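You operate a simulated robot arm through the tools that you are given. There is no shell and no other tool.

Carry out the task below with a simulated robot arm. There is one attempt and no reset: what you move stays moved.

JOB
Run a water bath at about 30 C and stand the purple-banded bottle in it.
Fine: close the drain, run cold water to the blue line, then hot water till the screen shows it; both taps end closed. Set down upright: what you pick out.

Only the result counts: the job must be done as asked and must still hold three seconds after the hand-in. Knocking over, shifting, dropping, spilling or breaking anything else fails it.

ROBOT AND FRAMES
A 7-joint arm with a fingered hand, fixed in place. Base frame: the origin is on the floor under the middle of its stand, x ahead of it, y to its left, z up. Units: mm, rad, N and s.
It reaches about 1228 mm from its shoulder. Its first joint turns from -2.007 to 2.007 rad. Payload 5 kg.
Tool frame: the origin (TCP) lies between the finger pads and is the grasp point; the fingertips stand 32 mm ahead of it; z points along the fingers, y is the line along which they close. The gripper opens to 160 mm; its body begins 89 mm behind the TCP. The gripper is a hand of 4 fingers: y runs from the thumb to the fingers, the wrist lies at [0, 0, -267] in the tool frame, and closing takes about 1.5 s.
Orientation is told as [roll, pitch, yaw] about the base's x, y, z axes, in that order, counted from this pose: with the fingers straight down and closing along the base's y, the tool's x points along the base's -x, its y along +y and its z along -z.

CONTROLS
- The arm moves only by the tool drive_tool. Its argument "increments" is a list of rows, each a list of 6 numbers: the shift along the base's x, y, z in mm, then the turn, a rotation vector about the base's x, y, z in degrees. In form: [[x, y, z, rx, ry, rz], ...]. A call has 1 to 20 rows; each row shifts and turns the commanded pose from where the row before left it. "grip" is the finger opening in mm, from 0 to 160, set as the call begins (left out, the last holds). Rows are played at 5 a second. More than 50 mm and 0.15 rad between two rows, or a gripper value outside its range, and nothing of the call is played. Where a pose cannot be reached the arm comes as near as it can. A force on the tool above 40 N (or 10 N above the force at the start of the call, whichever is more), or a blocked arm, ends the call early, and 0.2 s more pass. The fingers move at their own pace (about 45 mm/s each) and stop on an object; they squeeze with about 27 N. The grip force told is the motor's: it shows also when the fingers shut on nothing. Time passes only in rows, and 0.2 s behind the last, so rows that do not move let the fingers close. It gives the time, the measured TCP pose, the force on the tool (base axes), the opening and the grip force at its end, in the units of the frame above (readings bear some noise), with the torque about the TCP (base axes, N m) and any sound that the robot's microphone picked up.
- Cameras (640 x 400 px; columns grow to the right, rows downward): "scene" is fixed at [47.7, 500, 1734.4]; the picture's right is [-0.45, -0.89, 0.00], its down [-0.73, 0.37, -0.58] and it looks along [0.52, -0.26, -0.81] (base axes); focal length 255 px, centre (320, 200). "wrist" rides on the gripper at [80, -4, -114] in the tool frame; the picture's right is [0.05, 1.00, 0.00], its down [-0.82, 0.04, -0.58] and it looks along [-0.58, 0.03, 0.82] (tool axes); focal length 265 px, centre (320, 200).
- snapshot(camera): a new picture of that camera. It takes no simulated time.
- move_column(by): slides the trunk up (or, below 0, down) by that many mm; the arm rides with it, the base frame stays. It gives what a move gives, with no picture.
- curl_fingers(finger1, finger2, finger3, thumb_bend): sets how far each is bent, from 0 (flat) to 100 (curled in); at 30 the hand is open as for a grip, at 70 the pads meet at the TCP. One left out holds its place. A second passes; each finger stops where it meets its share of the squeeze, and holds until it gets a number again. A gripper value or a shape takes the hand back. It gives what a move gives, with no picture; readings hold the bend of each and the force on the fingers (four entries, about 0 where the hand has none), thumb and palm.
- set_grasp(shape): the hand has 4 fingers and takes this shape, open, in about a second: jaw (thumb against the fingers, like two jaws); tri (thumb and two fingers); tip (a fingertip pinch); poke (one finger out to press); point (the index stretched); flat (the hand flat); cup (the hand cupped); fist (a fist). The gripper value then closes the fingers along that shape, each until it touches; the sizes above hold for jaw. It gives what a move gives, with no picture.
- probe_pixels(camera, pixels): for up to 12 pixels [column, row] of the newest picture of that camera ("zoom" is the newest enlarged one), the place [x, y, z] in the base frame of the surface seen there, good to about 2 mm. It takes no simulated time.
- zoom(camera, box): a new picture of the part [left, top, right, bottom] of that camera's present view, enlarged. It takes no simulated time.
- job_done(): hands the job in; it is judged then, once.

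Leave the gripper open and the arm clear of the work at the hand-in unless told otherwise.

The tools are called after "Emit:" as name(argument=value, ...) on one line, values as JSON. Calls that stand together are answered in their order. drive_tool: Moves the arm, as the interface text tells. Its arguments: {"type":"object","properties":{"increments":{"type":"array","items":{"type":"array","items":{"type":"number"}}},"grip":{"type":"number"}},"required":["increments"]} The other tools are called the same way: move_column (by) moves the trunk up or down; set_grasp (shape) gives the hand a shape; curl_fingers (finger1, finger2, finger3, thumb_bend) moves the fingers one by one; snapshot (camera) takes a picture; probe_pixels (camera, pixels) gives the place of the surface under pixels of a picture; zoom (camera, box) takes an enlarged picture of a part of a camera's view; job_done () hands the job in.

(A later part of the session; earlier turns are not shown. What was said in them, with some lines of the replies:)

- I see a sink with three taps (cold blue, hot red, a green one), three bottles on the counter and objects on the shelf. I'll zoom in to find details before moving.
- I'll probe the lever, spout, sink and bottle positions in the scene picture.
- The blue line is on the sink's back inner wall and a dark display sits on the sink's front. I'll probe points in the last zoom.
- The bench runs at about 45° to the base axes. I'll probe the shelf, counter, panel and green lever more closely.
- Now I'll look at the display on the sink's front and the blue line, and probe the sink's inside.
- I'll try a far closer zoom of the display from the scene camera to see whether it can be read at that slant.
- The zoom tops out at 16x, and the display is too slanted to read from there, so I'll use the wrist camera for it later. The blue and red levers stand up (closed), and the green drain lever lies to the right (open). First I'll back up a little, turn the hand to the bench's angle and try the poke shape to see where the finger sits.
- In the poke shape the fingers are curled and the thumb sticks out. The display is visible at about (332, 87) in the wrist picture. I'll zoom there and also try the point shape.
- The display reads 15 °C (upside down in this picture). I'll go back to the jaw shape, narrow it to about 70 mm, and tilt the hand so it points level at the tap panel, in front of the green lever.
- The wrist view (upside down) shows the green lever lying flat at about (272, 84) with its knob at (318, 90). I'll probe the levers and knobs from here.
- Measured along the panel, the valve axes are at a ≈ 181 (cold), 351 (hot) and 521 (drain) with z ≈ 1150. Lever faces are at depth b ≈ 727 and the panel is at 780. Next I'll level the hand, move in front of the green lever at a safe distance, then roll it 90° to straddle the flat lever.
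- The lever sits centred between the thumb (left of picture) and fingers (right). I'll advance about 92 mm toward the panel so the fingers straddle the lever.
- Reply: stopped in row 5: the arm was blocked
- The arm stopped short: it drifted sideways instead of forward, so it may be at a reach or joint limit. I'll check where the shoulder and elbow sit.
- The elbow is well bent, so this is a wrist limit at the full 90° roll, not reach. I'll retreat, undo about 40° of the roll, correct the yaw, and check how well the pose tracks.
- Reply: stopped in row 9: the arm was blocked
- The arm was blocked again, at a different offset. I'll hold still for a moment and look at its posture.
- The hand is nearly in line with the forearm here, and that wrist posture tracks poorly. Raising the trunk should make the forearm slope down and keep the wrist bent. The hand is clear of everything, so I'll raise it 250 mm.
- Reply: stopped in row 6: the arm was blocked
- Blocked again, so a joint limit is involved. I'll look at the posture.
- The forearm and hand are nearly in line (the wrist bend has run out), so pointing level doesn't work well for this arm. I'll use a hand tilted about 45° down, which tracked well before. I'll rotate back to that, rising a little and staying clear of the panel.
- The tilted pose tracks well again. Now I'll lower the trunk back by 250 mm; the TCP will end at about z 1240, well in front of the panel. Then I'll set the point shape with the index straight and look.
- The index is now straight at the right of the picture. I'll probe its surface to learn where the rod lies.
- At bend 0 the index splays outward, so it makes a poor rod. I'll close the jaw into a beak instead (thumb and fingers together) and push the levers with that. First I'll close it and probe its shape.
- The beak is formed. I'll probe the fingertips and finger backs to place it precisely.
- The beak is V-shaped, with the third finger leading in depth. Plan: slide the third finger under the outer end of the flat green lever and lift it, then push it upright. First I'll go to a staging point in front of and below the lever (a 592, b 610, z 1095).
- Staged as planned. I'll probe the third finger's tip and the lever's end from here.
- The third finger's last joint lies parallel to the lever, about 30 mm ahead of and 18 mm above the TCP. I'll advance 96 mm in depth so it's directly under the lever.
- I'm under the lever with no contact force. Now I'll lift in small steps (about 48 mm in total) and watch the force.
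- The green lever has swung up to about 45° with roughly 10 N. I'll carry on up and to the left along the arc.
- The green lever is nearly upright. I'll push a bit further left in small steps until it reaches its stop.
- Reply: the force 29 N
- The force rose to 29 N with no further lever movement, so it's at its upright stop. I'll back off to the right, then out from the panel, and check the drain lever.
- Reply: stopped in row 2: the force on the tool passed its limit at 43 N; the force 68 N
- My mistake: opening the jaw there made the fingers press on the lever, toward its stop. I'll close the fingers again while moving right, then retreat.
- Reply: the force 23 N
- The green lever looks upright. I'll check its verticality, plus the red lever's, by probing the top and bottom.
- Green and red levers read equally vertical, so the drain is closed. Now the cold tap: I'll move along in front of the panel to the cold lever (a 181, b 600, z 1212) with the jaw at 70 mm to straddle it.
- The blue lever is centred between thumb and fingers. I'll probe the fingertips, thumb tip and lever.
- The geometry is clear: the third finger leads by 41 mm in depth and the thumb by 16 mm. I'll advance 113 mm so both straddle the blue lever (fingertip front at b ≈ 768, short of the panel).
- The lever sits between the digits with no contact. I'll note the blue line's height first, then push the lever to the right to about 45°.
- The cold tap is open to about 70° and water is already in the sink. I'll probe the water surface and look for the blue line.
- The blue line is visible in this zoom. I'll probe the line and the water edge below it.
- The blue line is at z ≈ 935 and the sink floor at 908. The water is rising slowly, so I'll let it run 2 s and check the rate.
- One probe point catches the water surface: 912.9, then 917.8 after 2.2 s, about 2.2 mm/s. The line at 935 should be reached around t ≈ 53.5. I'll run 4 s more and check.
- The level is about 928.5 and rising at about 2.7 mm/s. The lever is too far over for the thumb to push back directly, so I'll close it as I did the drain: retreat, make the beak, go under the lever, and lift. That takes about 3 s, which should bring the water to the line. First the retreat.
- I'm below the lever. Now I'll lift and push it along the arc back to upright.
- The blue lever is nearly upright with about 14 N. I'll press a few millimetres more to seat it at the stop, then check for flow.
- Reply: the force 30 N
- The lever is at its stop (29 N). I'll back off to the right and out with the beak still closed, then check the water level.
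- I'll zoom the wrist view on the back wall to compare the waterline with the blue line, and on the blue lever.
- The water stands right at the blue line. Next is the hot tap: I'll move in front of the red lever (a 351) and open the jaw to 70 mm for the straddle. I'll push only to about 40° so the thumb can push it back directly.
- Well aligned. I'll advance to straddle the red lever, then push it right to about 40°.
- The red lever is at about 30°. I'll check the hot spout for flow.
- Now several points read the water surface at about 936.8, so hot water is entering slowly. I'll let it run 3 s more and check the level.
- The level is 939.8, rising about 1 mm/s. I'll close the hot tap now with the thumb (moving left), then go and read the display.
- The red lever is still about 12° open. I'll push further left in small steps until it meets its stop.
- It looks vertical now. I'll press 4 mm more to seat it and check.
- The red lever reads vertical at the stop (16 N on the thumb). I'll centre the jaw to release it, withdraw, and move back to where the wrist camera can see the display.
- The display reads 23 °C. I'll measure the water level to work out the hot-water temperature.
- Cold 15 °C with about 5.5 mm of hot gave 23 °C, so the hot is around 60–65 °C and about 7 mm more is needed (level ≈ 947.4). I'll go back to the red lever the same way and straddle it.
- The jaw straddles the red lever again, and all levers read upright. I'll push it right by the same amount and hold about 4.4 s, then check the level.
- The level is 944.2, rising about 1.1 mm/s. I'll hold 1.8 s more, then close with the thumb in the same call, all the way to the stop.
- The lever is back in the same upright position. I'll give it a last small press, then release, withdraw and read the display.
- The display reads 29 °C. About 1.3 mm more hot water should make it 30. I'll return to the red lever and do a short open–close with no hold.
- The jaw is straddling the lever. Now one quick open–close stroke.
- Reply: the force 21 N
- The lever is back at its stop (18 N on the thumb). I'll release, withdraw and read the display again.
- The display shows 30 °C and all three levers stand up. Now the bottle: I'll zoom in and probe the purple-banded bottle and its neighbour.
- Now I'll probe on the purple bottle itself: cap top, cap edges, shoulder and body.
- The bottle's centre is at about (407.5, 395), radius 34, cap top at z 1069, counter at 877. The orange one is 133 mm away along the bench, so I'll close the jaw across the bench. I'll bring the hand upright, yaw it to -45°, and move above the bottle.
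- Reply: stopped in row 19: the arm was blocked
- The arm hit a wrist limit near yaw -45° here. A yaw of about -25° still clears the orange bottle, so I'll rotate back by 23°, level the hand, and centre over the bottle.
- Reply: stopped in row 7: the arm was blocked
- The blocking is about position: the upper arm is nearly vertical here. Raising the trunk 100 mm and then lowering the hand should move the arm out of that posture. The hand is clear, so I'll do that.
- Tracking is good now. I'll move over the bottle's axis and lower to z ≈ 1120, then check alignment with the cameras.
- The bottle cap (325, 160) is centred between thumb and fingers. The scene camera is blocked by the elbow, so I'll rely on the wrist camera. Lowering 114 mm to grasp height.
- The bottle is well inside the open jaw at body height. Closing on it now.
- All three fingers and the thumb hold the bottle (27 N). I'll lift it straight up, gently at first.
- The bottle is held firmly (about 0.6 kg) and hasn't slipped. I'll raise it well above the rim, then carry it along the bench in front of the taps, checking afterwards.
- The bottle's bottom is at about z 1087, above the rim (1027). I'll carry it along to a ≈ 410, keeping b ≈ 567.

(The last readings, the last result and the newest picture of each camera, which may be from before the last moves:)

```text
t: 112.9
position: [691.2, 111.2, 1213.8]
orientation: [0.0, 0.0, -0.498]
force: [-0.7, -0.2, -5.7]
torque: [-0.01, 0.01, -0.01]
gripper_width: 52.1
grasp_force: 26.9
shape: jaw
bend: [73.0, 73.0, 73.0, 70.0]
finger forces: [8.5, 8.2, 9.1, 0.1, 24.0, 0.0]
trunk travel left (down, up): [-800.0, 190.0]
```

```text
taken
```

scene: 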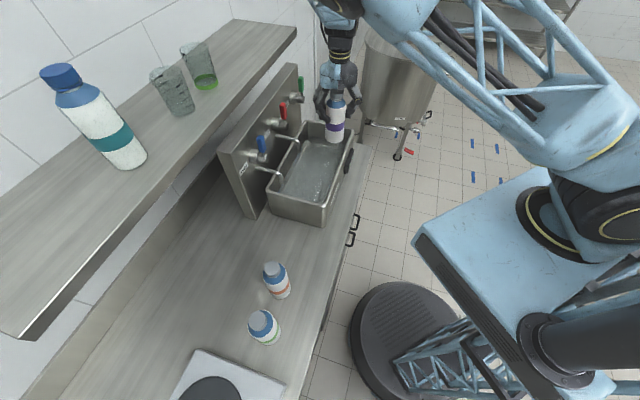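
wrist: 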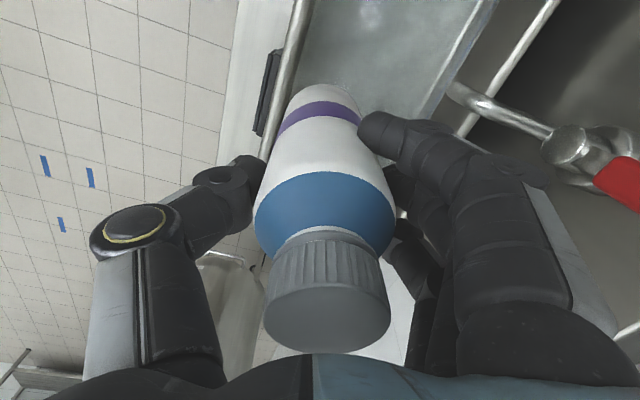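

Clear view now. I'll shift in over the sink's middle (a ≈ 452, b ≈ 625) and lower to about 15 mm above the floor.

Emit:
drive_tool(increments=[[23.5, 3.7, 0, 0, 0, 0], [23.5, 3.7, 0, 0, 0, 0], [23.5, 3.7, 0, 0, 0, 0], [0, 0, 0, 0, 0, 0], [0, 0, -25, 0, 0, 0], [0, 0, -25, 0, 0, 0], [0, 0, -25, 0, 0, 0], [0, 0, -25, 0, 0, 0], [0, 0, 0, 0, 0, 0]])

Emit:
snapshot(camera="wrist")

Emit:
zoom(camera="scene", box=[260, 60, 400, 220])

```text
t: 114.9
position: [762.4, 122.6, 1114.5]
orientation: [-0.003, -0.002, -0.5]
force: [0.2, -0.4, -5.0]
torque: [-0.04, 0.0, 0.02]
gripper_width: 52.3
grasp_force: 27.0
shape: jaw
bend: [73.0, 73.0, 73.0, 70.0]
finger forces: [8.7, 8.2, 9.4, 0.1, 24.1, 0.0]
trunk travel left (down, up): [-800.0, 190.0]
```

```text
taken
```

wrist: 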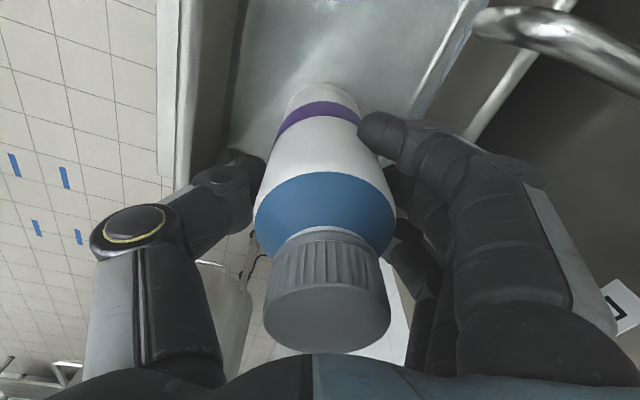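

```text
2.50 times, centred on (330, 140) of scene
```

zoom: 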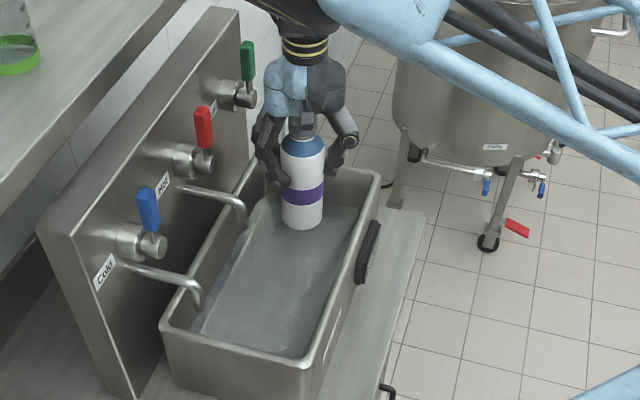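

The bottle is above the bath, clear of the spouts and rim. Lowering further to just above the sink floor, slowly into the water.

Emit:
drive_tool(increments=[[0, 0, -15, 0, 0, 0], [0, 0, -12, 0, 0, 0], [0, 0, -10, 0, 0, 0], [0, 0, -10, 0, 0, 0], [0, 0, -9, 0, 0, 0], [0, 0, -8, 0, 0, 0], [0, 0, -5, 0, 0, 0], [0, 0, 0, 0, 0, 0]])

Emit:
zoom(camera="scene", box=[260, 60, 400, 220])

```text
t: 116.7
position: [762.3, 121.1, 1046.0]
orientation: [-0.002, -0.003, -0.501]
force: [-0.2, -0.4, -5.6]
torque: [-0.06, 0.03, -0.03]
gripper_width: 52.3
grasp_force: 27.4
shape: jaw
bend: [73.0, 73.0, 73.0, 70.0]
finger forces: [8.8, 8.3, 9.5, 0.1, 23.9, 0.0]
trunk travel left (down, up): [-800.0, 190.0]
```

```text
2.50 times, centred on (330, 140) of scene
```

zoom: 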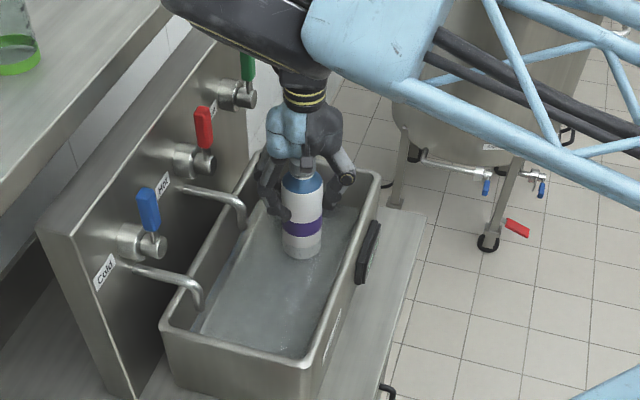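

About 11 mm to go by calculation. Lowering in small steps while watching the force.

Emit:
drive_tool(increments=[[0, 0, -3, 0, 0, 0], [0, 0, -3, 0, 0, 0], [0, 0, -2, 0, 0, 0], [0, 0, -1, 0, 0, 0], [0, 0, 0, 0, 0, 0]])

Emit:
drive_tool(increments=[[0, 0, -1, 0, 0, 0], [0, 0, -1, 0, 0, 0], [0, 0, 0, 0, 0, 0]])

```text
t: 117.9
position: [760.8, 121.4, 1037.4]
orientation: [-0.002, -0.001, -0.499]
force: [0.0, -0.2, -5.4]
torque: [-0.01, 0.01, -0.01]
gripper_width: 51.9
grasp_force: 27.0
shape: jaw
bend: [73.0, 73.0, 73.0, 70.0]
finger forces: [8.8, 8.3, 9.5, 0.1, 24.1, 0.1]
trunk travel left (down, up): [-800.0, 190.0]
```

```text
t: 118.7
position: [762.8, 120.9, 1034.4]
orientation: [-0.001, -0.001, -0.499]
force: [-1.1, -0.8, -2.3]
torque: [0.02, 0.02, 0.03]
gripper_width: 52.3
grasp_force: 27.2
shape: jaw
bend: [73.0, 73.0, 73.0, 70.0]
finger forces: [8.9, 8.2, 9.5, 0.1, 24.3, 0.0]
trunk travel left (down, up): [-800.0, 190.0]
```

The load dropped from 5.4 to 2.3 N, so the bottle is touching the floor. I'll go one more millimetre so it stands fully before letting go.

Emit:
drive_tool(increments=[[0, 0, -1, 0, 0, 0], [0, 0, 0, 0, 0, 0]])

```text
t: 119.3
position: [762.2, 121.2, 1033.6]
orientation: [-0.001, -0.003, -0.497]
force: [-1.8, 0.1, 2.8]
torque: [0.02, 0.02, -0.02]
gripper_width: 52.3
grasp_force: 26.9
shape: jaw
bend: [73.0, 73.0, 73.0, 70.0]
finger forces: [9.3, 8.5, 9.6, 0.0, 25.1, 0.1]
trunk travel left (down, up): [-800.0, 190.0]
```

The bottle's weight is on the sink floor. Opening the fingers moderately to release it.

Emit:
drive_tool(increments=[[0, 0, 0, 0, 0, 0], [0, 0, 0, 0, 0, 0], [0, 0, 0, 0, 0, 0], [0, 0, 0, 0, 0, 0], [0, 0, 0, 0, 0, 0], [0, 0, 0, 0, 0, 0]], grip=95)

Emit:
snapshot(camera="wrist")

Emit:
zoom(camera="scene", box=[260, 60, 400, 220])

```text
t: 120.7
position: [762.1, 121.5, 1034.6]
orientation: [-0.001, -0.002, -0.5]
force: [0.6, -0.6, -0.7]
torque: [-0.05, 0.01, -0.01]
gripper_width: 94.7
grasp_force: 0.0
shape: jaw
bend: [71.0, 71.0, 71.0, 70.0]
finger forces: [0.0, 0.0, 0.0, 0.0, 0.0, 0.0]
trunk travel left (down, up): [-800.0, 190.0]
```

```text
taken
```

wrist: 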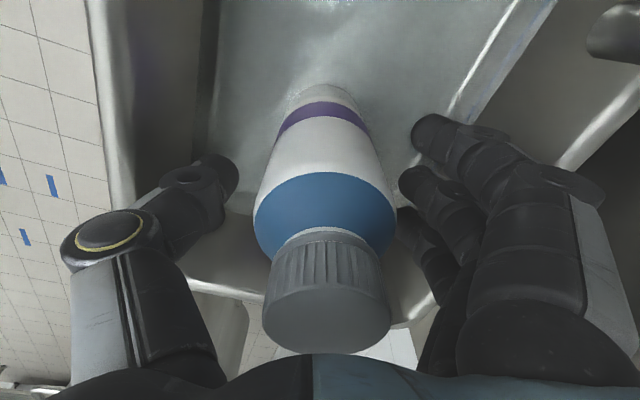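

```text
2.50 times, centred on (330, 140) of scene
```

zoom: 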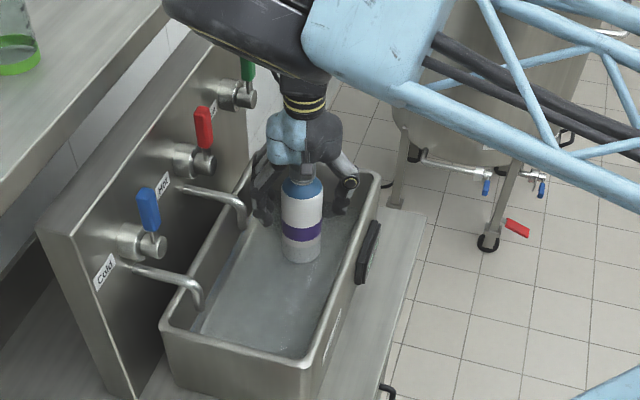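

Released: no contact forces and the bottle stands upright. I'll raise the hand straight up, slowly at first.

Emit:
drive_tool(increments=[[0, 0, 8, 0, 0, 0], [0, 0, 15, 0, 0, 0], [0, 0, 20, 0, 0, 0], [0, 0, 25, 0, 0, 0], [0, 0, 30, 0, 0, 0], [0, 0, 30, 0, 0, 0], [0, 0, 30, 0, 0, 0], [0, 0, 30, 0, 0, 0], [0, 0, 20, 0, 0, 0], [0, 0, 0, 0, 0, 0]])

Emit:
snapshot(camera="wrist")

Emit:
zoom(camera="scene", box=[260, 60, 400, 220])

```text
t: 122.9
position: [761.4, 121.5, 1241.0]
orientation: [-0.001, -0.001, -0.498]
force: [0.1, 0.7, -0.7]
torque: [0.01, -0.01, 0.0]
gripper_width: 94.3
grasp_force: 0.1
shape: jaw
bend: [71.0, 71.0, 71.0, 70.0]
finger forces: [0.0, 0.0, 0.1, 0.1, 0.0, 0.1]
trunk travel left (down, up): [-800.0, 190.0]
```

```text
taken
```

wrist: 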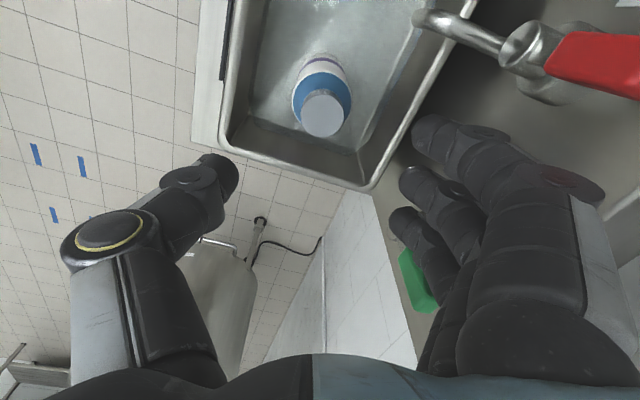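

```text
2.50 times, centred on (330, 140) of scene
```

zoom: 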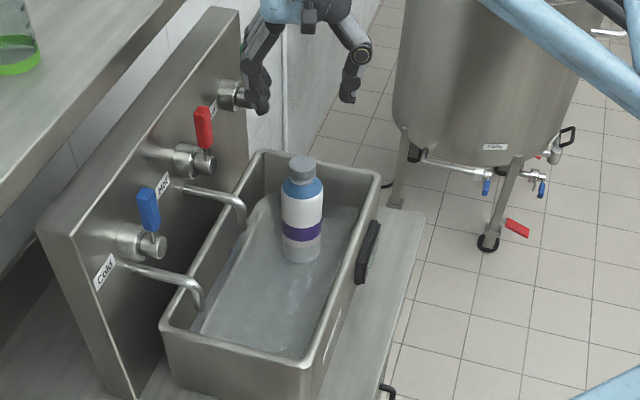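

The bottle stands alone in the bath. I'll withdraw the hand from the panel and turn it so the wrist camera can see the display once more.

Emit:
drive_tool(increments=[[-15, -15, 5, 0, 0, 0], [-25, -25, 5, 0, 0, 0], [-25, -25, 5, 0, 0, 0], [-30, -30, 0, 0, 0, 0], [-14, -11, 0, 0, 0, 8], [-14, -11, 0, 0, 0, 8], [-14, -11, 0, 0, 0, 8], [-14, -11, 0, 0, 0, 8], [-14, -11, 0, 0, 0, 8], [-14, -11, 0, 0, 0, 8], [-14, -11, 0, 0, 0, 8], [-14, -11, 0, 0, 0, 8], [-14, -11, 0, 0, 0, 8], [0, 0, 0, 0, 0, 0]], grip=160)

Emit:
snapshot(camera="wrist")

Emit:
snapshot(camera="scene")

```text
t: 125.9
position: [540.7, -72.1, 1257.4]
orientation: [-0.002, -0.001, 0.761]
force: [-0.5, 0.9, -0.9]
torque: [-0.01, -0.01, 0.01]
gripper_width: 159.9
grasp_force: 0.1
shape: jaw
bend: [30.0, 30.0, 30.0, 30.0]
finger forces: [0.0, 0.0, 0.0, 0.1, 0.1, 0.0]
trunk travel left (down, up): [-800.0, 190.0]
```

```text
taken
```

wrist: 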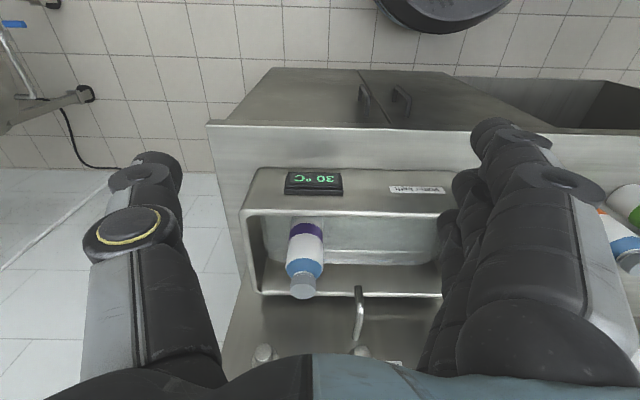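

```text
taken
```

scene: 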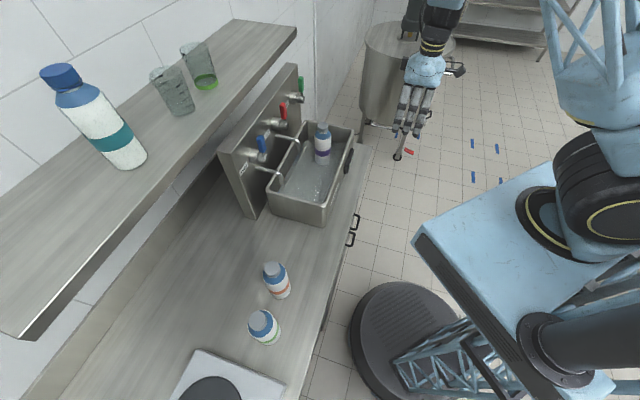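

I'll zoom on the display and on the taps, spouts and bottle for a last check.

Emit:
zoom(camera="wrist", box=[270, 150, 370, 210])

Emit:
zoom(camera="scene", box=[220, 60, 360, 230])

Emit:
probe_pixels(camera="zoom", pixels=[[411, 140], [411, 180], [411, 215], [396, 215], [426, 215], [348, 250], [360, 280]])

Emit:
zoom(camera="scene", box=[270, 120, 330, 180])

```text
6.40 times, centred on (320, 180) of wrist
```

zoom: 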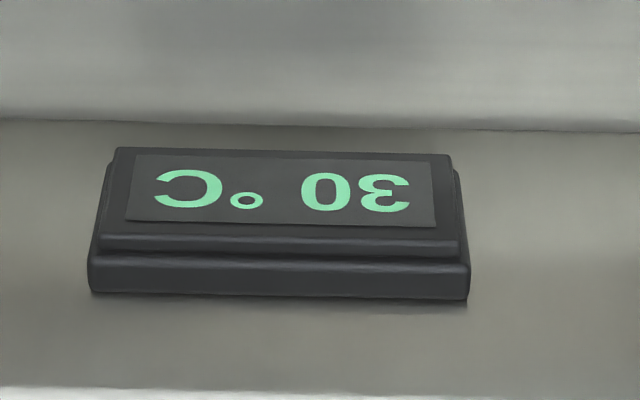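

```text
2.35 times, centred on (290, 145) of scene
```

zoom: 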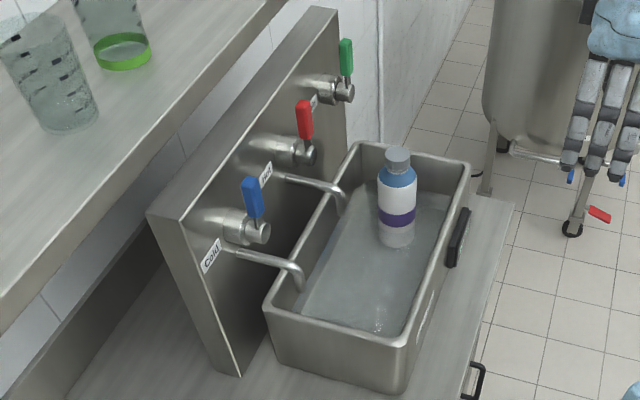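

```text
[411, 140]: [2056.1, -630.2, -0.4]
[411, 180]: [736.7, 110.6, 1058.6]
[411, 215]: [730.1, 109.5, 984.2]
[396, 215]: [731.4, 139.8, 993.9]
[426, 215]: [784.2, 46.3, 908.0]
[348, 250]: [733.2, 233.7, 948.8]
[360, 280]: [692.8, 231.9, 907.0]
```

```text
6.67 times, centred on (300, 150) of scene
```

zoom: 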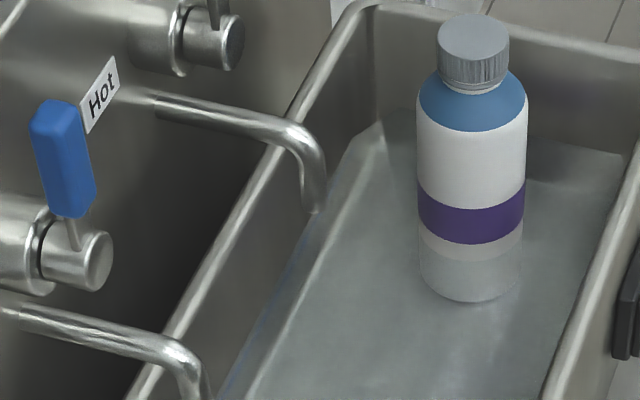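

The display holds 30 °C and the bottle stands upright. I'll do a last check that all three levers are fully upright.

Emit:
zoom(camera="scene", box=[240, 70, 330, 160])

Emit:
drive_tool(increments=[[0, 0, 0, 0, 0, 0], [0, 0, 0, 0, 0, 0], [0, 0, 0, 0, 0, 0], [0, 0, 0, 0, 0, 0], [0, 0, 0, 0, 0, 0], [0, 0, 0, 0, 0, 0], [0, 0, 0, 0, 0, 0], [0, 0, 0, 0, 0, 0], [0, 0, 0, 0, 0, 0], [0, 0, 0, 0, 0, 0]])

Emit:
zoom(camera="wrist", box=[270, 150, 370, 210])

```text
4.44 times, centred on (285, 115) of scene
```

zoom: 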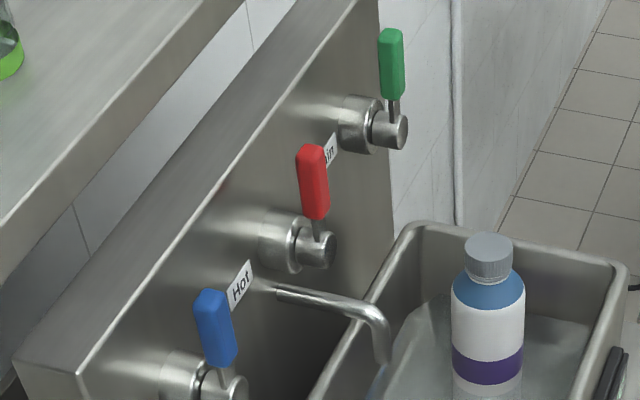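

```text
t: 128.1
position: [541.2, -72.1, 1256.2]
orientation: [-0.003, -0.002, 0.759]
force: [-0.6, -1.0, 0.3]
torque: [0.02, -0.02, 0.0]
gripper_width: 159.8
grasp_force: 0.1
shape: jaw
bend: [30.0, 30.0, 30.0, 30.0]
finger forces: [0.0, 0.0, 0.0, 0.0, 0.1, 0.0]
trunk travel left (down, up): [-800.0, 190.0]
```

```text
6.40 times, centred on (320, 180) of wrist
```

zoom: 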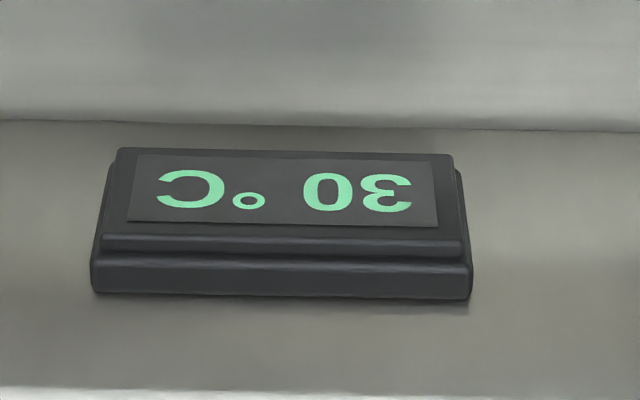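

All three levers are upright, the display stays at 30 °C, and the purple-banded bottle stands in the bath. Nothing else has moved, and the hand is open and clear. Handing in.

Emit:
job_done()

```text
The job is handed in.
```

The water bath is ready: the display reads 30 °C and the purple-banded bottle is standing upright in it. I handed the job in, but got no verdict back.

- **Drain and taps:** the drain is closed, and the cold and hot taps both ended closed. All three levers were upright at the last check.
- **Water:** I ran cold water up to the blue line. Hot water then brought the display from 15 °C to 30 °C over three short openings of the tap. The display still read 30 °C after the bottle was in.
- **Bottle:** it stands on the sink floor, to the right of the hot spout. I released it once its weight was on the floor.
- **One slip:** after closing the drain, I opened the fingers too close to its lever and pressed on it harder than intended (a peak of about 68 N). It pushed the lever towards closed, and I saw no damage.

Nothing else was knocked or moved that I could see. The hand is open and clear of the bench.
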